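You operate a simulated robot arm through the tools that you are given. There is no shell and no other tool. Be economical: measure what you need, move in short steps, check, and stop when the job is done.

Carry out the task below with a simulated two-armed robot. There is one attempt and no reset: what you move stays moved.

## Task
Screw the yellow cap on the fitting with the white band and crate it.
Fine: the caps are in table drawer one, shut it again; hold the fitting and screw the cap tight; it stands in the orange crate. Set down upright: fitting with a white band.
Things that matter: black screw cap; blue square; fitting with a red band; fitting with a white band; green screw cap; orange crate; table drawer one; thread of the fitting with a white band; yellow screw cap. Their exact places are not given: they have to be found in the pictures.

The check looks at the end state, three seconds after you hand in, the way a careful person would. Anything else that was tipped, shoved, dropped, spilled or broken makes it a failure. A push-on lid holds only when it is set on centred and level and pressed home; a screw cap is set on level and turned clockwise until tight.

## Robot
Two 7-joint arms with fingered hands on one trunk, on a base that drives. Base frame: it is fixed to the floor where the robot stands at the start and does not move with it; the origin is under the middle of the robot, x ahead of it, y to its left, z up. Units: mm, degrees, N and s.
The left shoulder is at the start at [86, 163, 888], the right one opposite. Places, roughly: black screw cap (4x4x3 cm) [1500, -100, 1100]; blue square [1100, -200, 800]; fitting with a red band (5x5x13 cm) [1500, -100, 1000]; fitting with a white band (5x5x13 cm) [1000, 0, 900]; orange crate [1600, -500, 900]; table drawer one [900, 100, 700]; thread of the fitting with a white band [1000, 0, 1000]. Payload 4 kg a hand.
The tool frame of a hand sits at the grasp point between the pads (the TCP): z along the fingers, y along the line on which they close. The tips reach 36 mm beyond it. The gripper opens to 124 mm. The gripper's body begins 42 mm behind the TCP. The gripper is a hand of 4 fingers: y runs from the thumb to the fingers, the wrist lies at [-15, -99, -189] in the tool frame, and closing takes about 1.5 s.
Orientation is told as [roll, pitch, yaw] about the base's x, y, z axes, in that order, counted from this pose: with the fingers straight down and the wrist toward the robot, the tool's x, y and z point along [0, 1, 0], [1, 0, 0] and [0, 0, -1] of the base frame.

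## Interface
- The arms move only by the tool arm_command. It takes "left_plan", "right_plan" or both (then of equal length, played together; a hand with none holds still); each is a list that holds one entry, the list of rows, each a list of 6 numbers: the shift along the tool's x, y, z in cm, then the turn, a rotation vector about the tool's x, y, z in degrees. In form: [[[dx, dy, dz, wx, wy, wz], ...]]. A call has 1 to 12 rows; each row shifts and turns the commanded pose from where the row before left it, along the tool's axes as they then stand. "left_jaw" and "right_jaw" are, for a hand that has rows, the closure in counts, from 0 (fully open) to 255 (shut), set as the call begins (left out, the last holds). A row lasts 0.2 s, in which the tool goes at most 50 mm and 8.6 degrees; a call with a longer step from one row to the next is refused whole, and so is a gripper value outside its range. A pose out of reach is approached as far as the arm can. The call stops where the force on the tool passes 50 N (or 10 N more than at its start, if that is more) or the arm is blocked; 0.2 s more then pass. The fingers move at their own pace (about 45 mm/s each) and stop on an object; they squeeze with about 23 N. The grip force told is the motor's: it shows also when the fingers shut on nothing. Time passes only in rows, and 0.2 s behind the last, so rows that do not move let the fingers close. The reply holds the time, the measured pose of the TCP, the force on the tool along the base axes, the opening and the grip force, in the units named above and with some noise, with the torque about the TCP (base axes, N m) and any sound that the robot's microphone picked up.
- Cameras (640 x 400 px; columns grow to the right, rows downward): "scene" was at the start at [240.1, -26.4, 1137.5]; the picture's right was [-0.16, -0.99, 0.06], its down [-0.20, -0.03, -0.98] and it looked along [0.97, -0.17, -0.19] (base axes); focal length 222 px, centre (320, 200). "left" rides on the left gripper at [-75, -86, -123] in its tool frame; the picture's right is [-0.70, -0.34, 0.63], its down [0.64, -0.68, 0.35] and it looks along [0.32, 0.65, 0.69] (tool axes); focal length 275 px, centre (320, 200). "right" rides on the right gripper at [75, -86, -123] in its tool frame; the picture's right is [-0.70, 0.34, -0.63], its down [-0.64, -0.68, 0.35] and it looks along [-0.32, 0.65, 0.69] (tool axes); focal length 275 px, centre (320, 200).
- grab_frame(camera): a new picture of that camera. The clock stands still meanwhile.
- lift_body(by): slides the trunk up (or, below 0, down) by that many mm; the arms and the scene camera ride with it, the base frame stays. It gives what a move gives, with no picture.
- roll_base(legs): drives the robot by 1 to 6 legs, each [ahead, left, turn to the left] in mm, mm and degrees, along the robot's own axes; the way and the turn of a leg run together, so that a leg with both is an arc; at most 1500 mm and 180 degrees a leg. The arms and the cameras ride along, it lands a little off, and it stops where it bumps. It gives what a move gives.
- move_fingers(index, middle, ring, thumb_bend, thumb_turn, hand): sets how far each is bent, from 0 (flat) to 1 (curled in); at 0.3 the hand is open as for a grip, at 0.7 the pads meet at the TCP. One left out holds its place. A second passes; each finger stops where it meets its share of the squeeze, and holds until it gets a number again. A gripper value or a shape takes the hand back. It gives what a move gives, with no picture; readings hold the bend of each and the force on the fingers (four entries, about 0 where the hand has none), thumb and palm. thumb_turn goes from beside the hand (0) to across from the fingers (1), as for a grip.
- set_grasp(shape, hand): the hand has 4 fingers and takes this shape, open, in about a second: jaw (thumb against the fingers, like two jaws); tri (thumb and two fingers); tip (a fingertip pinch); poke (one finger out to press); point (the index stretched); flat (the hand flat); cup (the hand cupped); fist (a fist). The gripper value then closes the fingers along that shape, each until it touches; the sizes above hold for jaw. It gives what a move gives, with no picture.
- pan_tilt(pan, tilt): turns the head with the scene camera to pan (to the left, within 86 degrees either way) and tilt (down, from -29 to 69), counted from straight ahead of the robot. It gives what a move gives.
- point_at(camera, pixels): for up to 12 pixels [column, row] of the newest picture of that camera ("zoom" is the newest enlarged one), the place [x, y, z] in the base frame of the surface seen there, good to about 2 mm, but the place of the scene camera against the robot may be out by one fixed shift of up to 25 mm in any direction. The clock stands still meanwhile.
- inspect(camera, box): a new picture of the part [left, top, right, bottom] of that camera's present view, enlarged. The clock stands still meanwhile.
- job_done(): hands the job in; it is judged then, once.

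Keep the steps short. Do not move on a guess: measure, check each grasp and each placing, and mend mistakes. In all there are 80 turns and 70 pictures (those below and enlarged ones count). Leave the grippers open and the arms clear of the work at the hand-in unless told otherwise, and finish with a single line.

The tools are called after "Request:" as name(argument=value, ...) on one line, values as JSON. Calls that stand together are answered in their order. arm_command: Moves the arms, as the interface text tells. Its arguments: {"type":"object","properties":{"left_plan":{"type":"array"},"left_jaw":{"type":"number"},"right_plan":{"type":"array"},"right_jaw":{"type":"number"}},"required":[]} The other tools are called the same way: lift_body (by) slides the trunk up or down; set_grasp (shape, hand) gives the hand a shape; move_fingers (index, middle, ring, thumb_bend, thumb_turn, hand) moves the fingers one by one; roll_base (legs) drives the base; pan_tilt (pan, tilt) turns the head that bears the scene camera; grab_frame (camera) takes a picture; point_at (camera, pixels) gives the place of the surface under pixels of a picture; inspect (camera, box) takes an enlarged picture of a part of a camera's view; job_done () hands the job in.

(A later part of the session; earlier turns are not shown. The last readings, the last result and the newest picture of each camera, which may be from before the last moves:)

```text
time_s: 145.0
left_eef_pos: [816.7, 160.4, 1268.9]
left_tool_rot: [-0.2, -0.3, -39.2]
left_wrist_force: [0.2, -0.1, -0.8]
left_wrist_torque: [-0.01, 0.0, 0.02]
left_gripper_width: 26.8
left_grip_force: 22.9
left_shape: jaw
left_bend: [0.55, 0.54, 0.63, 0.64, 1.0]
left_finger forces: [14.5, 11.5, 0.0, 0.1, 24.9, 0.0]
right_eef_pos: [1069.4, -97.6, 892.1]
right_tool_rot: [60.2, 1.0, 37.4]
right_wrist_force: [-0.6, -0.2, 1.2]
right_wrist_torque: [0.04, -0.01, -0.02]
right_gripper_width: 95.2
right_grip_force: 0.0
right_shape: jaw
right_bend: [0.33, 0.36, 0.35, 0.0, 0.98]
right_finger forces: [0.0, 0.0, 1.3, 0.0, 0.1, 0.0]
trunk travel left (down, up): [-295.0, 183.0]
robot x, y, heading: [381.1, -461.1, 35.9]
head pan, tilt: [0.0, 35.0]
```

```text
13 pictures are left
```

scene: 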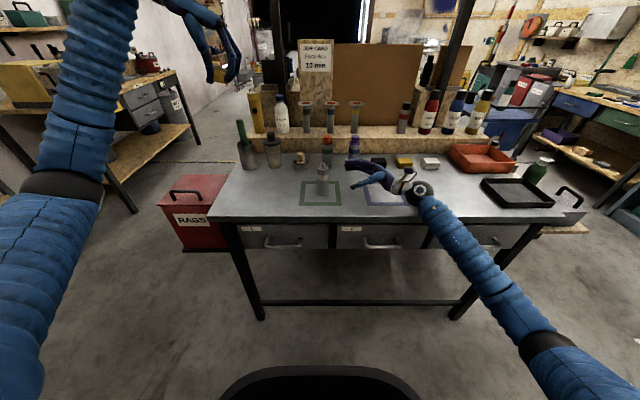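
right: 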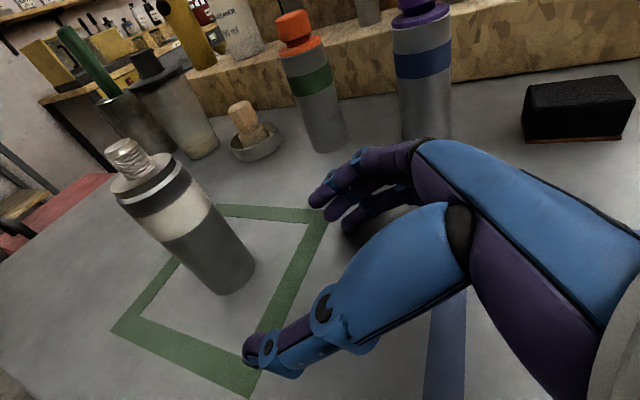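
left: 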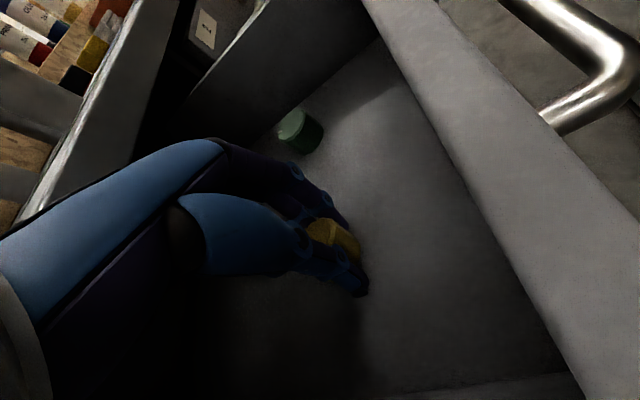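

The fitting stands right in the hand's path, and the orange and purple ones are well behind. I'll raise 8 mm and move 103 mm left so the fitting comes between thumb and fingers, then check by force.

Request:
arm_command(right_plan=[[[0.7, 0, -0.4, 0, 0, 0], [1.03, -0.1, 1.78, 0, 0, 0], [1.03, -0.1, 1.78, 0, 0, 0], [1.03, -0.1, 1.78, 0, 0, 0], [1.03, -0.1, 1.78, 0, 0, 0], [0.9, -0.1, 1.6, 0, 0, 0]]])

Request:
grab_frame(camera="right")

```text
time_s: 146.4
left_eef_pos: [815.8, 161.0, 1269.3]
left_tool_rot: [-0.2, -0.4, -39.1]
left_wrist_force: [0.5, 0.0, -0.3]
left_wrist_torque: [0.01, 0.02, 0.0]
left_gripper_width: 26.8
left_grip_force: 23.3
left_shape: jaw
left_bend: [0.55, 0.54, 0.63, 0.64, 1.0]
left_finger forces: [14.4, 11.5, 0.0, 0.1, 24.9, 0.0]
right_eef_pos: [1001.7, -19.2, 902.2]
right_tool_rot: [60.3, 1.0, 37.3]
right_wrist_force: [0.0, 0.7, 0.1]
right_wrist_torque: [0.01, 0.0, 0.01]
right_gripper_width: 95.1
right_grip_force: 0.1
right_shape: jaw
right_bend: [0.33, 0.36, 0.35, 0.0, 0.98]
right_finger forces: [0.0, 0.0, 0.0, 0.0, 0.0, 0.0]
trunk travel left (down, up): [-295.0, 183.0]
robot x, y, heading: [382.7, -455.2, 36.0]
head pan, tilt: [0.0, 35.0]
```

```text
12 pictures are left
```

right: 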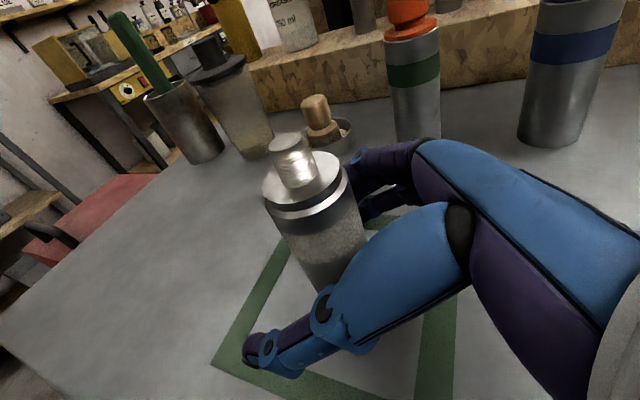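

The right TCP is within 4 mm of the fitting axis. I'll close the right hand on the body, and meanwhile bring the cap high above the fitting, turning the left hand to yaw +50 so there's room for a clockwise stroke, with the tilt correction.

Request:
arm_command(right_plan=[[[0, 0, 0, 0, 0, 0], [0, 0, 0, 0, 0, 0], [0, 0, 0, 0, 0, 0], [0, 0, 0, 0, 0, 0], [0, 0, 0, 0, 0, 0], [0, 0, 0, 0, 0, 0], [0, 0, 0, 0, 0, 0]]], right_jaw=255)

Request:
arm_command(left_plan=[[[-0.58, 4.27, 0, 0, 0, 0], [-0.58, 4.27, 0, 0, 0, 0], [-0.58, 4.27, 0, 0, 0, 0], [-0.58, 4.27, 0, 0, 0, 0], [-0.58, 4.27, 0, 0, 0, 0], [-0.58, 4.27, 0, 0, 0, 0]]])

Request:
arm_command(left_plan=[[[0, 0, 0, 0, 0, -8.1], [0, 0, 0, 0, 0, -8.1], [0, 0, 0, 0, 0, -8.1], [0, 0, 0, 0, 0, -8.1], [0, 0, 0, 0, 0, -8.1], [0, 0, 0, 0, 0, -8.1], [0, 0, 0, 0, 0, -8.1], [0, 0, 0, 0, 0, -8.1], [0, 0, 0, 0, 0, -8.1], [0, 0, 0, 0, 0, -8.1], [0, 0, 0, 0, 0, -8.1]]])

Request:
arm_command(left_plan=[[[0, 0, 3, -7, 0, 0], [0, 0, 3, -7, 0, 0]]])

Request:
grab_frame(camera="left")

```text
time_s: 148.0
left_eef_pos: [814.7, 160.8, 1268.9]
left_tool_rot: [-0.3, -0.3, -39.0]
left_wrist_force: [-0.1, -0.6, -0.7]
left_wrist_torque: [0.04, 0.02, -0.01]
left_gripper_width: 26.6
left_grip_force: 23.4
left_shape: jaw
left_bend: [0.55, 0.54, 0.63, 0.64, 1.0]
left_finger forces: [14.4, 11.5, 0.0, 0.0, 24.7, 0.0]
right_eef_pos: [1003.8, -17.5, 902.2]
right_tool_rot: [60.2, 1.1, 37.3]
right_wrist_force: [-0.4, 0.4, 1.1]
right_wrist_torque: [0.07, 0.0, 0.01]
right_gripper_width: 31.2
right_grip_force: 23.1
right_shape: jaw
right_bend: [0.7, 0.7, 0.53, 0.55, 1.0]
right_finger forces: [24.8, 6.1, 3.0, 0.0, 33.0, 0.0]
trunk travel left (down, up): [-295.0, 183.0]
robot x, y, heading: [385.9, -461.0, 35.7]
head pan, tilt: [0.0, 35.0]
```

```text
time_s: 149.4
left_eef_pos: [992.6, -30.1, 1270.4]
left_tool_rot: [-0.2, -0.2, -39.0]
left_wrist_force: [-0.4, -0.5, 0.1]
left_wrist_torque: [-0.02, 0.04, 0.04]
left_gripper_width: 26.5
left_grip_force: 23.4
left_shape: jaw
left_bend: [0.55, 0.55, 0.63, 0.64, 1.0]
left_finger forces: [14.3, 11.7, 0.0, 0.0, 24.7, 0.0]
right_eef_pos: [1002.5, -18.8, 901.4]
right_tool_rot: [60.3, 1.1, 37.4]
right_wrist_force: [-0.3, 0.1, 2.5]
right_wrist_torque: [0.13, 0.0, 0.0]
right_gripper_width: 31.3
right_grip_force: 23.1
right_shape: jaw
right_bend: [0.7, 0.7, 0.53, 0.55, 1.0]
right_finger forces: [24.6, 6.6, 3.2, 0.1, 33.0, 0.0]
trunk travel left (down, up): [-295.0, 183.0]
robot x, y, heading: [383.1, -458.0, 35.6]
head pan, tilt: [0.0, 35.0]
```

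```text
time_s: 151.8
left_eef_pos: [993.0, -28.3, 1268.9]
left_tool_rot: [-0.3, 0.2, 50.3]
left_wrist_force: [0.9, 1.0, -0.7]
left_wrist_torque: [-0.02, 0.0, 0.01]
left_gripper_width: 26.9
left_grip_force: 23.0
left_shape: jaw
left_bend: [0.55, 0.55, 0.63, 0.64, 1.0]
left_finger forces: [14.4, 11.7, 0.1, 0.0, 24.3, 0.0]
right_eef_pos: [1002.8, -17.9, 903.2]
right_tool_rot: [60.3, 1.0, 37.4]
right_wrist_force: [0.7, 0.1, 2.8]
right_wrist_torque: [0.11, -0.01, -0.02]
right_gripper_width: 31.1
right_grip_force: 23.9
right_shape: jaw
right_bend: [0.7, 0.7, 0.53, 0.55, 1.0]
right_finger forces: [24.8, 6.9, 3.4, 0.1, 33.0, 0.1]
trunk travel left (down, up): [-295.0, 183.0]
robot x, y, heading: [382.2, -456.3, 35.7]
head pan, tilt: [0.0, 35.0]
```

```text
time_s: 152.4
left_eef_pos: [997.2, -22.3, 1212.3]
left_tool_rot: [-0.3, -13.9, 50.2]
left_wrist_force: [-0.4, 0.4, -0.9]
left_wrist_torque: [-0.02, 0.03, 0.0]
left_gripper_width: 26.4
left_grip_force: 23.2
left_shape: jaw
left_bend: [0.55, 0.55, 0.63, 0.64, 1.0]
left_finger forces: [14.4, 11.8, 0.0, 0.0, 24.5, 0.0]
right_eef_pos: [1002.3, -17.8, 902.3]
right_tool_rot: [60.4, 1.1, 37.4]
right_wrist_force: [-0.6, 0.3, 1.6]
right_wrist_torque: [0.09, -0.01, 0.0]
right_gripper_width: 30.9
right_grip_force: 23.3
right_shape: jaw
right_bend: [0.7, 0.7, 0.53, 0.55, 1.0]
right_finger forces: [25.0, 6.7, 3.1, 0.1, 33.2, 0.1]
trunk travel left (down, up): [-295.0, 183.0]
robot x, y, heading: [383.6, -459.6, 35.8]
head pan, tilt: [0.0, 35.0]
```

```text
11 pictures are left
```

left: 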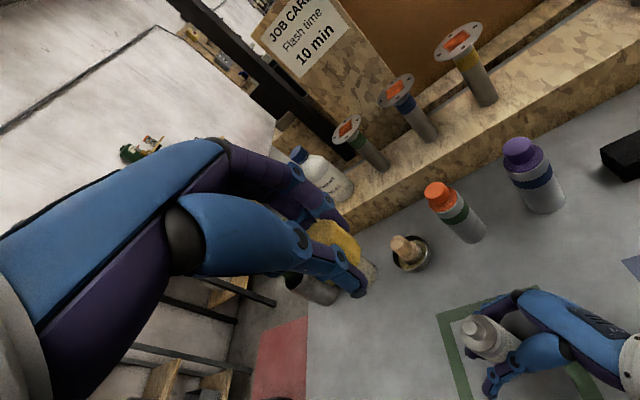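

The fitting is gripped and the cap hangs above it. I'll measure the thread top at (478,325) from this camera, plus the cap's top face.

Request:
point_at(camera="left", pixels=[[477, 321], [470, 326], [485, 322], [479, 331], [482, 345], [335, 232], [330, 225], [345, 230], [340, 240], [325, 233]])

Request:
inspect(camera="left", box=[290, 195, 386, 255])

Request:
inspect(camera="scene", box=[256, 80, 416, 180])

```text
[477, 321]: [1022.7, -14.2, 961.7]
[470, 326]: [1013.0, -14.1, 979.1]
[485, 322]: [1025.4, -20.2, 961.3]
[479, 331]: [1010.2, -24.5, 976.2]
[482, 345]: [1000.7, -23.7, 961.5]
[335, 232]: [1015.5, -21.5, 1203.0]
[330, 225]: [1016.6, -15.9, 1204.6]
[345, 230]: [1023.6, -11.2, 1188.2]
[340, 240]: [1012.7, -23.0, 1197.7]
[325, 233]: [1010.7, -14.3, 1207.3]
```

```text
6.67 times, centred on (338, 225) of left
```

zoom: 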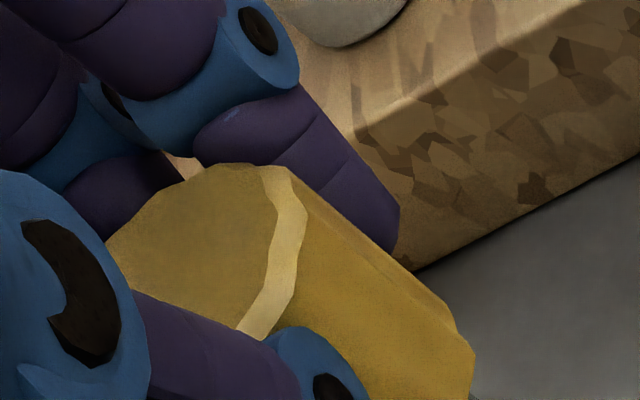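

```text
4.00 times, centred on (336, 130) of scene
```

zoom: 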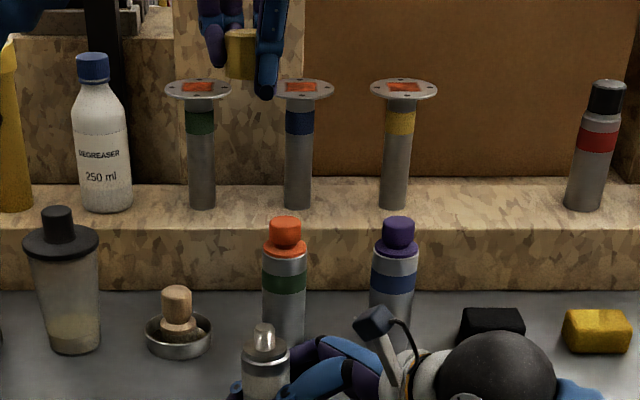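

Sampling more points on the cap's top face to check that it is level now.

Request:
point_at(camera="left", pixels=[[310, 231], [318, 223], [325, 224], [315, 240], [322, 243], [327, 240], [329, 230], [471, 319], [467, 322], [466, 330], [473, 335], [500, 340]])

```text
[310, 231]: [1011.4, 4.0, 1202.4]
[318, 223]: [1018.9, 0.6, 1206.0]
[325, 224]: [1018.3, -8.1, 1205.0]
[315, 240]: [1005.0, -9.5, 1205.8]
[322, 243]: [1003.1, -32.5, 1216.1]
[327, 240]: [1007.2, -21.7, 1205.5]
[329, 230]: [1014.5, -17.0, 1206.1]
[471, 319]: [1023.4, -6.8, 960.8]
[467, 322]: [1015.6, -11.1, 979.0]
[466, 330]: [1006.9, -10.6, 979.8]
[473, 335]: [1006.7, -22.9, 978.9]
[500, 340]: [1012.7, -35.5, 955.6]
```

The cap is level within about 2° now, and its centre sits about 15 mm toward the fingers from the TCP. The thread centre reads [1010, -17] in this camera. I'll turn 10° to keep clear of the right hand's camera, go over the thread with the cap's rim about 9 mm above it, and look from two sides.

Request:
arm_command(left_plan=[[[0, 0, 0, 0, -1.21, 4.85], [0, 0, 0, 0, -1.21, 4.85], [-0.07, -0.8, 3.08, 0, 0, 0], [-0.07, -0.8, 3.08, 0, 0, 0], [-0.07, -0.8, 3.08, 0, 0, 0], [-0.07, -0.8, 3.08, 0, 0, 0], [-0.07, -0.8, 3.08, 0, 0, 0], [-0.07, -0.8, 3.08, 0, 0, 0]]])

Request:
grab_frame(camera="right")

Request:
inspect(camera="scene", box=[274, 115, 370, 175])

```text
time_s: 154.2
left_eef_pos: [996.7, -29.4, 1021.6]
left_tool_rot: [-0.2, -13.9, 40.1]
left_wrist_force: [-1.1, 0.9, -0.2]
left_wrist_torque: [-0.06, 0.02, 0.01]
left_gripper_width: 26.9
left_grip_force: 22.9
left_shape: jaw
left_bend: [0.55, 0.55, 0.63, 0.64, 1.0]
left_finger forces: [14.5, 11.7, 0.0, 0.0, 24.5, 0.0]
right_eef_pos: [1002.9, -19.5, 902.0]
right_tool_rot: [60.4, 1.0, 37.4]
right_wrist_force: [-0.8, 0.1, 2.8]
right_wrist_torque: [0.12, -0.03, 0.0]
right_gripper_width: 31.0
right_grip_force: 23.3
right_shape: jaw
right_bend: [0.7, 0.7, 0.53, 0.55, 1.0]
right_finger forces: [24.9, 6.7, 3.2, 0.0, 32.8, 0.0]
trunk travel left (down, up): [-295.0, 183.0]
robot x, y, heading: [386.1, -459.4, 35.6]
head pan, tilt: [0.0, 35.0]
```

```text
8 pictures are left
```

right: 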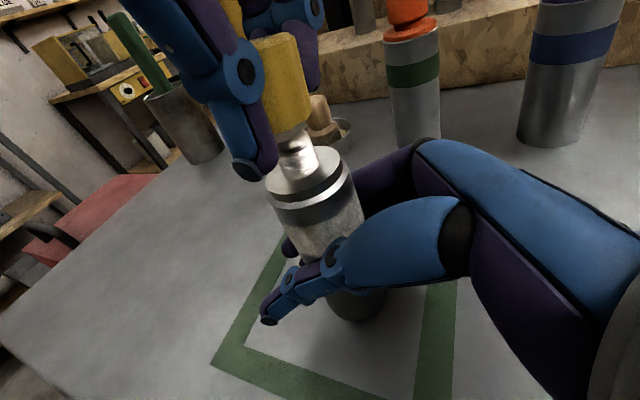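

```text
6.67 times, centred on (322, 145) of scene
```

zoom: 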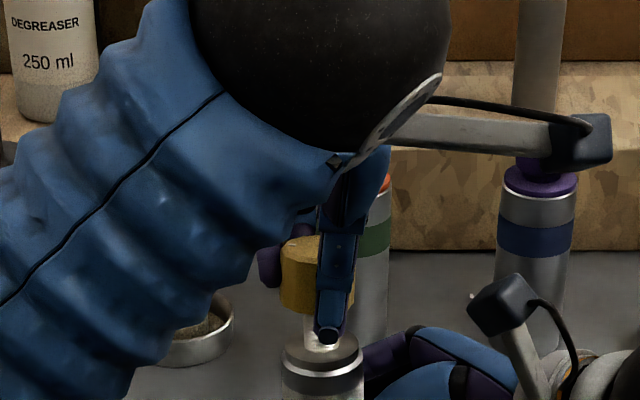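

Sideways (scene view) the cap is within about 2 mm of the fitting's axis. For depth and tilt I'll measure points on the cap and the fitting in the right camera.

Request:
point_at(camera="right", pixels=[[285, 45], [275, 75], [285, 100], [295, 122], [300, 60], [305, 95], [270, 45], [290, 128], [310, 165], [320, 195], [297, 150], [330, 235]])

Request:
inspect(camera="right", box=[224, 20, 384, 120])

```text
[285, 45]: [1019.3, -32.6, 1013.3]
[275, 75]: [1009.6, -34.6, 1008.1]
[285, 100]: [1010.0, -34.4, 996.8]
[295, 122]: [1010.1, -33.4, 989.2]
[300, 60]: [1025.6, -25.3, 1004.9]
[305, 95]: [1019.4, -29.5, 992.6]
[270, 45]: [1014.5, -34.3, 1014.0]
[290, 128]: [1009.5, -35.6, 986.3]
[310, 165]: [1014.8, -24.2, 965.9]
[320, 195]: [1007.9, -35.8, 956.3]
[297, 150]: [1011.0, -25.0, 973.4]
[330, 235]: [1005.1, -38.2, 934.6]
```

```text
4.00 times, centred on (304, 70) of right
```

zoom: 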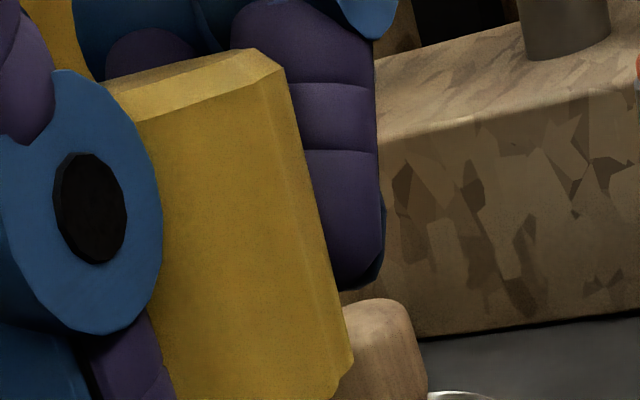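

The cap is level and its centre agrees with the fitting's axis within about 2 mm. I'll lower it onto the thread gently and read the force.

Request:
arm_command(left_plan=[[[0, -0.12, 0.38, 0, 0, 0], [0, -0.1, 0.38, 0, 0, 0], [0, -0.05, 0.2, 0, 0, 0], [0, -0.05, 0.2, 0, 0, 0]]])

```text
time_s: 155.2
left_eef_pos: [996.4, -31.7, 1012.1]
left_tool_rot: [-0.5, -14.2, 40.1]
left_wrist_force: [0.5, -2.2, 20.8]
left_wrist_torque: [0.25, -0.47, -0.04]
left_gripper_width: 26.8
left_grip_force: 23.1
left_shape: jaw
left_bend: [0.55, 0.54, 0.63, 0.64, 1.0]
left_finger forces: [14.4, 11.9, 0.0, 0.0, 25.6, 0.0]
right_eef_pos: [1002.1, -20.5, 901.5]
right_tool_rot: [60.3, 1.1, 37.3]
right_wrist_force: [0.6, 3.7, -1.5]
right_wrist_torque: [0.11, 0.06, 0.02]
right_gripper_width: 30.7
right_grip_force: 22.9
right_shape: jaw
right_bend: [0.7, 0.7, 0.53, 0.55, 1.0]
right_finger forces: [25.6, 7.4, 3.8, 0.0, 32.0, 0.0]
trunk travel left (down, up): [-295.0, 183.0]
robot x, y, heading: [384.1, -462.4, 35.9]
head pan, tilt: [0.0, 35.0]
```

Contact at 21 N with the rim at the thread's start. Now I'll turn clockwise about the fitting's axis with a slight downward feed.

Request:
arm_command(left_plan=[[[0.22, 0, 0.03, 0, -2.05, 8.2], [0.22, 0, 0.03, 0, -2.05, 8.2], [0.22, 0, 0.03, 0, -2.05, 8.2], [0.22, 0, 0.03, 0, -2.05, 8.2], [0.22, 0, 0.03, 0, -2.05, 8.2], [0.22, 0, 0.03, 0, -2.05, 8.2], [0.22, 0, 0.03, 0, -2.05, 8.2], [0.22, 0, 0.03, 0, -2.05, 8.2], [0.22, 0, 0.03, 0, -2.05, 8.2], [0.22, 0, 0.03, 0, -2.05, 8.2]]])

Request:
inspect(camera="right", box=[200, 20, 400, 220])

```text
time_s: 157.4
left_eef_pos: [996.6, -10.1, 1005.6]
left_tool_rot: [-0.2, -14.4, -44.6]
left_wrist_force: [-0.8, -1.0, -0.7]
left_wrist_torque: [0.01, -0.01, 0.0]
left_gripper_width: 25.9
left_grip_force: 22.7
left_shape: jaw
left_bend: [0.55, 0.54, 0.64, 0.64, 1.0]
left_finger forces: [15.3, 12.1, 0.9, 0.1, 23.8, 0.0]
right_eef_pos: [1002.8, -19.4, 901.9]
right_tool_rot: [60.3, 1.1, 37.5]
right_wrist_force: [0.9, 1.4, 4.1]
right_wrist_torque: [0.18, -0.07, 0.02]
right_gripper_width: 30.6
right_grip_force: 23.1
right_shape: jaw
right_bend: [0.7, 0.7, 0.53, 0.55, 1.0]
right_finger forces: [26.7, 7.1, 3.1, 0.1, 33.4, 0.0]
trunk travel left (down, up): [-295.0, 183.0]
robot x, y, heading: [380.5, -458.1, 35.7]
head pan, tilt: [0.0, 35.0]
```

```text
2.00 times, centred on (300, 120) of right
```

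zoom: 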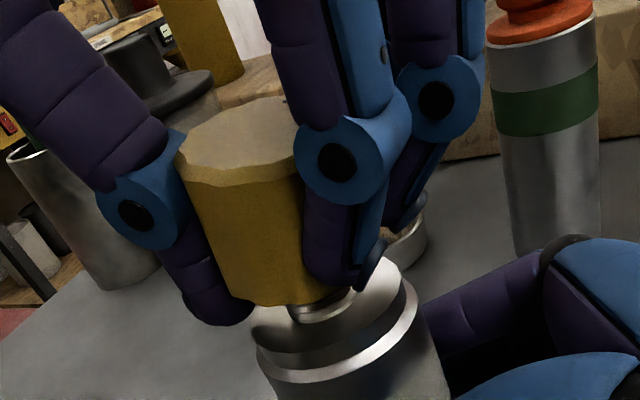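

The cap went down about 6.5 mm and spun freely on the thread with no side load. Next: open, turn back around the axis, close again and take another clockwise stroke.

Request:
arm_command(left_plan=[[[0, 0, 0, 0, 0, 0], [0, 0, 0, 0, 0, 0], [0, 0, 0, 0, 0, 0], [0, 0, 0, 0, 0, 0], [0, 0, 0, 0, 0, 0]]], left_jaw=95)

Request:
arm_command(left_plan=[[[-0.218, 0.031, 0.008, 0, 2.05, -8.2], [-0.218, 0.031, 0.008, 0, 2.05, -8.2], [-0.218, 0.031, 0.008, 0, 2.05, -8.2], [-0.218, 0.031, 0.008, 0, 2.05, -8.2], [-0.218, 0.031, 0.008, 0, 2.05, -8.2], [-0.218, 0.031, 0.008, 0, 2.05, -8.2], [-0.218, 0.031, 0.008, 0, 2.05, -8.2], [-0.218, 0.031, 0.008, 0, 2.05, -8.2], [-0.218, 0.031, 0.008, 0, 2.05, -8.2], [-0.218, 0.031, 0.008, 0, 2.05, -8.2]]])

Request:
arm_command(left_plan=[[[0, 0, 0, 0, 0, 0], [0, 0, 0, 0, 0, 0], [0, 0, 0, 0, 0, 0], [0, 0, 0, 0, 0, 0], [0, 0, 0, 0, 0, 0], [0, 0, 0, 0, 0, 0]]], left_jaw=255)

Request:
arm_command(left_plan=[[[0.22, 0, 0.03, 0, -2.05, 8.2], [0.22, 0, 0.03, 0, -2.05, 8.2], [0.22, 0, 0.03, 0, -2.05, 8.2], [0.22, 0, 0.03, 0, -2.05, 8.2], [0.22, 0, 0.03, 0, -2.05, 8.2], [0.22, 0, 0.03, 0, -2.05, 8.2], [0.22, 0, 0.03, 0, -2.05, 8.2], [0.22, 0, 0.03, 0, -2.05, 8.2], [0.22, 0, 0.03, 0, -2.05, 8.2], [0.22, 0, 0.03, 0, -2.05, 8.2]]])

Request:
inspect(camera="right", box=[200, 20, 400, 220])

```text
time_s: 158.6
left_eef_pos: [996.5, -10.2, 1005.2]
left_tool_rot: [-0.3, -14.3, -44.5]
left_wrist_force: [0.0, 0.2, -0.1]
left_wrist_torque: [-0.03, 0.01, -0.03]
left_gripper_width: 77.2
left_grip_force: 0.0
left_shape: jaw
left_bend: [0.37, 0.41, 0.39, 0.52, 0.99]
left_finger forces: [0.1, 0.1, 0.0, 0.1, 0.1, 0.0]
right_eef_pos: [1002.1, -18.6, 901.8]
right_tool_rot: [60.3, 1.1, 37.4]
right_wrist_force: [1.1, 0.1, 4.6]
right_wrist_torque: [0.16, -0.04, -0.02]
right_gripper_width: 30.4
right_grip_force: 22.8
right_shape: jaw
right_bend: [0.7, 0.7, 0.53, 0.55, 1.0]
right_finger forces: [26.7, 6.9, 3.2, 0.0, 33.4, 0.0]
trunk travel left (down, up): [-295.0, 183.0]
robot x, y, heading: [384.0, -455.3, 35.8]
head pan, tilt: [0.0, 35.0]
```

```text
time_s: 160.8
left_eef_pos: [997.4, -31.7, 1004.7]
left_tool_rot: [-0.3, -13.8, 40.3]
left_wrist_force: [0.6, 0.0, -0.3]
left_wrist_torque: [-0.04, 0.02, 0.01]
left_gripper_width: 77.6
left_grip_force: 0.1
left_shape: jaw
left_bend: [0.37, 0.41, 0.39, 0.52, 0.99]
left_finger forces: [0.1, 0.0, 0.1, 0.1, 0.1, 0.1]
right_eef_pos: [1003.5, -18.5, 902.3]
right_tool_rot: [60.3, 1.1, 37.4]
right_wrist_force: [0.7, 1.3, 4.5]
right_wrist_torque: [0.18, -0.05, -0.01]
right_gripper_width: 30.4
right_grip_force: 23.1
right_shape: jaw
right_bend: [0.7, 0.7, 0.53, 0.55, 1.0]
right_finger forces: [26.5, 7.0, 3.0, 0.1, 33.4, 0.0]
trunk travel left (down, up): [-295.0, 183.0]
robot x, y, heading: [383.7, -458.3, 35.7]
head pan, tilt: [0.0, 35.0]
```

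```text
time_s: 162.2
left_eef_pos: [997.8, -30.6, 1004.4]
left_tool_rot: [-0.3, -13.8, 40.1]
left_wrist_force: [0.3, 0.2, -0.3]
left_wrist_torque: [0.0, 0.01, 0.02]
left_gripper_width: 28.7
left_grip_force: 22.6
left_shape: jaw
left_bend: [0.49, 0.49, 0.56, 0.67, 1.0]
left_finger forces: [10.7, 9.3, 2.9, 0.0, 23.1, 0.0]
right_eef_pos: [1002.0, -19.2, 902.1]
right_tool_rot: [60.3, 1.2, 37.4]
right_wrist_force: [0.2, 0.7, 3.9]
right_wrist_torque: [0.2, -0.05, 0.0]
right_gripper_width: 30.3
right_grip_force: 22.7
right_shape: jaw
right_bend: [0.7, 0.7, 0.53, 0.55, 1.0]
right_finger forces: [26.7, 6.8, 2.9, 0.0, 33.2, 0.0]
trunk travel left (down, up): [-295.0, 183.0]
robot x, y, heading: [385.0, -454.5, 35.9]
head pan, tilt: [0.0, 35.0]
```

```text
time_s: 164.4
left_eef_pos: [995.8, -10.9, 1001.8]
left_tool_rot: [-0.2, -14.5, -44.7]
left_wrist_force: [-4.0, 5.3, 8.6]
left_wrist_torque: [0.07, -0.02, 0.07]
left_gripper_width: 27.8
left_grip_force: 23.0
left_shape: jaw
left_bend: [0.5, 0.5, 0.56, 0.67, 1.0]
left_finger forces: [10.1, 8.0, 3.6, 0.0, 28.3, 0.1]
right_eef_pos: [1002.7, -20.0, 902.2]
right_tool_rot: [60.3, 1.1, 37.3]
right_wrist_force: [6.3, -8.0, 0.3]
right_wrist_torque: [0.32, 0.12, -0.16]
right_gripper_width: 30.0
right_grip_force: 23.0
right_shape: jaw
right_bend: [0.7, 0.7, 0.53, 0.55, 1.0]
right_finger forces: [23.3, 6.9, 3.5, 0.0, 34.4, 0.1]
trunk travel left (down, up): [-295.0, 183.0]
robot x, y, heading: [382.7, -458.0, 35.8]
head pan, tilt: [0.0, 35.0]
```

```text
2.00 times, centred on (300, 120) of right
```

zoom: 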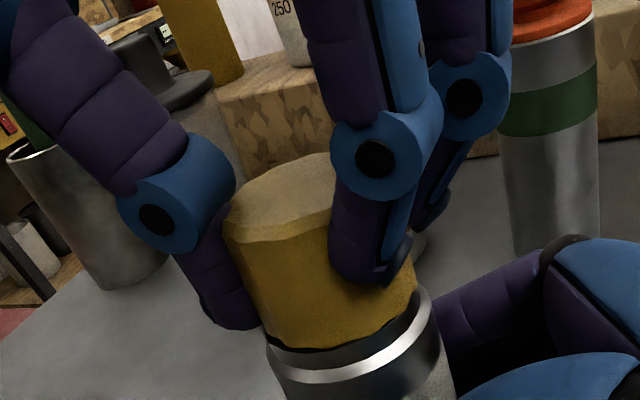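

The cap now sits almost on the shoulder and some torque shows. Two more strokes with almost no feed, to tighten.

Request:
arm_command(left_plan=[[[0, 0, 0, 0, 0, 0], [0, 0, 0, 0, 0, 0], [0, 0, 0, 0, 0, 0], [0, 0, 0, 0, 0, 0], [0, 0, 0, 0, 0, 0]]], left_jaw=95)

Request:
arm_command(left_plan=[[[-0.218, 0.031, 0.008, 0, 2.05, -8.2], [-0.218, 0.031, 0.008, 0, 2.05, -8.2], [-0.218, 0.031, 0.008, 0, 2.05, -8.2], [-0.218, 0.031, 0.008, 0, 2.05, -8.2], [-0.218, 0.031, 0.008, 0, 2.05, -8.2], [-0.218, 0.031, 0.008, 0, 2.05, -8.2], [-0.218, 0.031, 0.008, 0, 2.05, -8.2], [-0.218, 0.031, 0.008, 0, 2.05, -8.2], [-0.218, 0.031, 0.008, 0, 2.05, -8.2], [-0.218, 0.031, 0.008, 0, 2.05, -8.2]]])

Request:
arm_command(left_plan=[[[0, 0, 0, 0, 0, 0], [0, 0, 0, 0, 0, 0], [0, 0, 0, 0, 0, 0], [0, 0, 0, 0, 0, 0], [0, 0, 0, 0, 0, 0], [0, 0, 0, 0, 0, 0]]], left_jaw=255)

Request:
arm_command(left_plan=[[[0.22, 0, 0.01, 0, -2.05, 8.2], [0.22, 0, 0.01, 0, -2.05, 8.2], [0.22, 0, 0.01, 0, -2.05, 8.2], [0.22, 0, 0.01, 0, -2.05, 8.2], [0.22, 0, 0.01, 0, -2.05, 8.2], [0.22, 0, 0.01, 0, -2.05, 8.2], [0.22, 0, 0.01, 0, -2.05, 8.2], [0.22, 0, 0.01, 0, -2.05, 8.2], [0.22, 0, 0.01, 0, -2.05, 8.2], [0.22, 0, 0.01, 0, -2.05, 8.2]]])

Request:
inspect(camera="right", box=[200, 20, 400, 220])

```text
time_s: 165.6
left_eef_pos: [997.4, -10.5, 1001.0]
left_tool_rot: [-0.2, -14.3, -44.5]
left_wrist_force: [0.3, -0.5, 0.0]
left_wrist_torque: [0.0, 0.03, 0.03]
left_gripper_width: 77.3
left_grip_force: 0.0
left_shape: jaw
left_bend: [0.37, 0.41, 0.39, 0.52, 0.99]
left_finger forces: [0.0, 0.1, 0.0, 0.0, 0.0, 0.1]
right_eef_pos: [1003.2, -18.0, 902.0]
right_tool_rot: [60.3, 1.1, 37.5]
right_wrist_force: [-1.0, 1.3, 3.1]
right_wrist_torque: [0.19, 0.03, 0.02]
right_gripper_width: 30.0
right_grip_force: 23.0
right_shape: jaw
right_bend: [0.7, 0.7, 0.53, 0.55, 1.0]
right_finger forces: [27.0, 7.2, 3.0, 0.1, 33.8, 0.0]
trunk travel left (down, up): [-295.0, 183.0]
robot x, y, heading: [380.3, -462.4, 35.9]
head pan, tilt: [0.0, 35.0]
```

```text
time_s: 167.8
left_eef_pos: [995.8, -30.8, 1000.9]
left_tool_rot: [-0.2, -13.9, 40.3]
left_wrist_force: [-0.6, -0.2, 0.4]
left_wrist_torque: [0.0, 0.0, -0.02]
left_gripper_width: 77.6
left_grip_force: 0.0
left_shape: jaw
left_bend: [0.37, 0.41, 0.39, 0.52, 0.99]
left_finger forces: [0.1, 0.0, 0.0, 0.0, 0.0, 0.0]
right_eef_pos: [1003.1, -18.3, 900.8]
right_tool_rot: [60.3, 1.1, 37.3]
right_wrist_force: [-0.3, -0.5, 3.0]
right_wrist_torque: [0.17, -0.03, 0.0]
right_gripper_width: 30.2
right_grip_force: 23.1
right_shape: jaw
right_bend: [0.7, 0.7, 0.53, 0.55, 1.0]
right_finger forces: [26.7, 6.5, 2.9, 0.0, 33.5, 0.0]
trunk travel left (down, up): [-295.0, 183.0]
robot x, y, heading: [382.9, -457.6, 35.8]
head pan, tilt: [0.0, 35.0]
```

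```text
time_s: 169.2
left_eef_pos: [997.0, -31.5, 1001.0]
left_tool_rot: [-0.4, -13.8, 40.1]
left_wrist_force: [-0.5, -0.8, 0.1]
left_wrist_torque: [0.03, -0.02, 0.0]
left_gripper_width: 30.8
left_grip_force: 22.9
left_shape: jaw
left_bend: [0.47, 0.5, 0.55, 0.66, 1.0]
left_finger forces: [13.0, 8.1, 0.1, 0.1, 21.6, 0.0]
right_eef_pos: [1001.9, -18.8, 901.6]
right_tool_rot: [60.2, 1.1, 37.4]
right_wrist_force: [-0.3, 1.1, 3.2]
right_wrist_torque: [0.15, -0.01, 0.01]
right_gripper_width: 30.2
right_grip_force: 23.6
right_shape: jaw
right_bend: [0.7, 0.7, 0.53, 0.55, 1.0]
right_finger forces: [26.8, 6.5, 2.9, 0.0, 33.3, 0.0]
trunk travel left (down, up): [-295.0, 183.0]
robot x, y, heading: [381.1, -460.0, 35.5]
head pan, tilt: [0.0, 35.0]
```

```text
time_s: 171.4
left_eef_pos: [996.9, -10.4, 1000.2]
left_tool_rot: [-0.2, -14.4, -44.5]
left_wrist_force: [-0.1, 8.8, -0.7]
left_wrist_torque: [0.24, -0.05, 0.17]
left_gripper_width: 30.4
left_grip_force: 22.7
left_shape: jaw
left_bend: [0.48, 0.5, 0.55, 0.66, 1.0]
left_finger forces: [12.0, 9.4, 0.0, 0.1, 26.8, 0.1]
right_eef_pos: [1002.1, -18.1, 901.3]
right_tool_rot: [60.3, 1.1, 37.4]
right_wrist_force: [1.6, -9.9, 3.1]
right_wrist_torque: [0.52, -0.05, -0.17]
right_gripper_width: 29.9
right_grip_force: 22.8
right_shape: jaw
right_bend: [0.7, 0.7, 0.53, 0.55, 1.0]
right_finger forces: [20.8, 7.2, 4.1, 0.0, 37.5, 0.0]
trunk travel left (down, up): [-295.0, 183.0]
robot x, y, heading: [382.2, -460.3, 35.7]
head pan, tilt: [0.0, 35.0]
```

```text
2.00 times, centred on (300, 120) of right
```

zoom: 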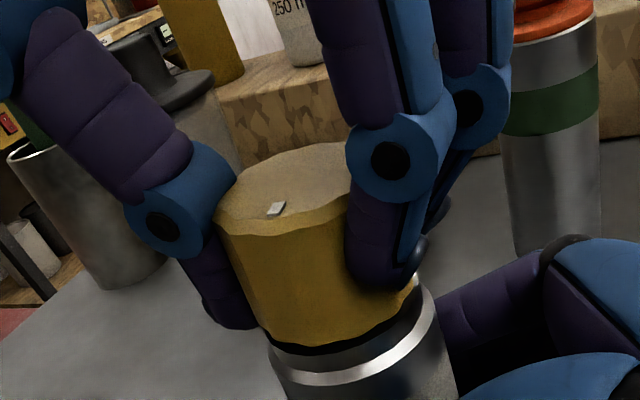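

Reaction torque is now about 0.17 N m. One more stroke to see whether it comes up tight.

Request:
arm_command(left_plan=[[[0, 0, 0, 0, 0, 0], [0, 0, 0, 0, 0, 0], [0, 0, 0, 0, 0, 0], [0, 0, 0, 0, 0, 0], [0, 0, 0, 0, 0, 0]]], left_jaw=95)

Request:
arm_command(left_plan=[[[-0.218, 0.031, 0.008, 0, 2.05, -8.2], [-0.218, 0.031, 0.008, 0, 2.05, -8.2], [-0.218, 0.031, 0.008, 0, 2.05, -8.2], [-0.218, 0.031, 0.008, 0, 2.05, -8.2], [-0.218, 0.031, 0.008, 0, 2.05, -8.2], [-0.218, 0.031, 0.008, 0, 2.05, -8.2], [-0.218, 0.031, 0.008, 0, 2.05, -8.2], [-0.218, 0.031, 0.008, 0, 2.05, -8.2], [-0.218, 0.031, 0.008, 0, 2.05, -8.2], [-0.218, 0.031, 0.008, 0, 2.05, -8.2]]])

Request:
arm_command(left_plan=[[[0, 0, 0, 0, 0, 0], [0, 0, 0, 0, 0, 0], [0, 0, 0, 0, 0, 0], [0, 0, 0, 0, 0, 0], [0, 0, 0, 0, 0, 0], [0, 0, 0, 0, 0, 0]]], left_jaw=255)

Request:
arm_command(left_plan=[[[0.22, 0, 0.01, 0, -2.05, 8.2], [0.22, 0, 0.01, 0, -2.05, 8.2], [0.22, 0, 0.01, 0, -2.05, 8.2], [0.22, 0, 0.01, 0, -2.05, 8.2], [0.22, 0, 0.01, 0, -2.05, 8.2]]])

Request:
arm_command(left_plan=[[[0.22, 0, 0.01, 0, -2.05, 8.2], [0.22, 0, 0.01, 0, -2.05, 8.2], [0.22, 0, 0.01, 0, -2.05, 8.2], [0.22, 0, 0.01, 0, -2.05, 8.2], [0.22, 0, 0.01, 0, -2.05, 8.2]]])

```text
time_s: 172.6
left_eef_pos: [996.7, -10.2, 999.2]
left_tool_rot: [-0.2, -14.3, -44.5]
left_wrist_force: [0.0, 0.4, 0.5]
left_wrist_torque: [-0.02, 0.01, 0.03]
left_gripper_width: 77.5
left_grip_force: 0.1
left_shape: jaw
left_bend: [0.37, 0.41, 0.39, 0.52, 0.99]
left_finger forces: [0.0, 0.1, 0.0, 0.0, 0.1, 0.0]
right_eef_pos: [1001.6, -18.2, 900.9]
right_tool_rot: [60.3, 1.1, 37.4]
right_wrist_force: [-0.8, 0.9, 2.6]
right_wrist_torque: [0.17, -0.01, 0.09]
right_gripper_width: 29.6
right_grip_force: 23.2
right_shape: jaw
right_bend: [0.7, 0.7, 0.53, 0.55, 1.0]
right_finger forces: [26.3, 6.6, 3.2, 0.1, 32.7, 0.1]
trunk travel left (down, up): [-295.0, 183.0]
robot x, y, heading: [383.3, -460.2, 35.9]
head pan, tilt: [0.0, 35.0]
```

```text
time_s: 174.8
left_eef_pos: [998.1, -32.5, 1000.5]
left_tool_rot: [-0.3, -13.8, 40.2]
left_wrist_force: [-0.8, -0.6, 0.7]
left_wrist_torque: [0.0, 0.01, 0.01]
left_gripper_width: 77.3
left_grip_force: 0.0
left_shape: jaw
left_bend: [0.37, 0.41, 0.39, 0.52, 0.99]
left_finger forces: [0.0, 0.0, 0.0, 0.1, 0.0, 0.0]
right_eef_pos: [1003.3, -19.0, 902.9]
right_tool_rot: [60.4, 1.1, 37.5]
right_wrist_force: [-0.4, 0.1, 2.9]
right_wrist_torque: [0.14, -0.02, 0.05]
right_gripper_width: 30.0
right_grip_force: 22.9
right_shape: jaw
right_bend: [0.7, 0.7, 0.53, 0.55, 1.0]
right_finger forces: [26.3, 5.8, 2.9, 0.0, 32.9, 0.0]
trunk travel left (down, up): [-295.0, 183.0]
robot x, y, heading: [386.2, -458.4, 35.9]
head pan, tilt: [0.0, 35.0]
```

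```text
time_s: 176.2
left_eef_pos: [996.9, -32.3, 1000.3]
left_tool_rot: [-0.3, -13.7, 40.1]
left_wrist_force: [0.5, -0.4, 0.3]
left_wrist_torque: [0.01, -0.02, 0.0]
left_gripper_width: 29.6
left_grip_force: 22.9
left_shape: jaw
left_bend: [0.47, 0.5, 0.55, 0.67, 1.0]
left_finger forces: [11.1, 9.8, 0.1, 0.1, 21.9, 0.0]
right_eef_pos: [1002.6, -19.5, 902.1]
right_tool_rot: [60.3, 1.1, 37.3]
right_wrist_force: [-0.6, 1.6, 3.0]
right_wrist_torque: [0.14, -0.03, 0.04]
right_gripper_width: 29.8
right_grip_force: 23.0
right_shape: jaw
right_bend: [0.7, 0.7, 0.53, 0.55, 1.0]
right_finger forces: [26.6, 5.9, 2.9, 0.1, 32.5, 0.0]
trunk travel left (down, up): [-295.0, 183.0]
robot x, y, heading: [379.3, -459.6, 36.1]
head pan, tilt: [0.0, 35.0]
```

```text
time_s: 177.4
left_eef_pos: [994.4, -22.0, 999.8]
left_tool_rot: [-0.4, -14.1, -2.2]
left_wrist_force: [-0.6, 0.9, -1.1]
left_wrist_torque: [0.04, 0.03, 0.03]
left_gripper_width: 29.0
left_grip_force: 22.9
left_shape: jaw
left_bend: [0.48, 0.5, 0.55, 0.67, 1.0]
left_finger forces: [10.8, 10.2, 0.0, 0.0, 22.6, 0.1]
right_eef_pos: [1002.8, -19.0, 902.3]
right_tool_rot: [60.2, 1.1, 37.3]
right_wrist_force: [1.0, -1.6, 2.8]
right_wrist_torque: [0.16, 0.03, -0.03]
right_gripper_width: 29.9
right_grip_force: 22.6
right_shape: jaw
right_bend: [0.7, 0.7, 0.54, 0.55, 1.0]
right_finger forces: [25.6, 5.9, 3.1, 0.0, 33.1, 0.0]
trunk travel left (down, up): [-295.0, 183.0]
robot x, y, heading: [383.5, -459.3, 35.9]
head pan, tilt: [0.0, 35.0]
```

```text
time_s: 178.6
left_eef_pos: [995.4, -11.2, 997.4]
left_tool_rot: [-0.2, -14.3, -44.5]
left_wrist_force: [0.7, 8.5, -0.3]
left_wrist_torque: [0.19, -0.03, 0.22]
left_gripper_width: 28.4
left_grip_force: 23.2
left_shape: jaw
left_bend: [0.49, 0.5, 0.56, 0.67, 1.0]
left_finger forces: [9.9, 10.3, 1.2, 0.0, 25.8, 0.0]
right_eef_pos: [1001.5, -18.6, 901.4]
right_tool_rot: [60.3, 1.2, 37.3]
right_wrist_force: [-0.6, -10.6, 2.7]
right_wrist_torque: [0.54, -0.12, -0.2]
right_gripper_width: 29.8
right_grip_force: 23.3
right_shape: jaw
right_bend: [0.7, 0.7, 0.53, 0.55, 1.0]
right_finger forces: [20.7, 6.4, 4.2, 0.0, 38.0, 0.1]
trunk travel left (down, up): [-295.0, 183.0]
robot x, y, heading: [383.5, -459.0, 35.8]
head pan, tilt: [0.0, 35.0]
```

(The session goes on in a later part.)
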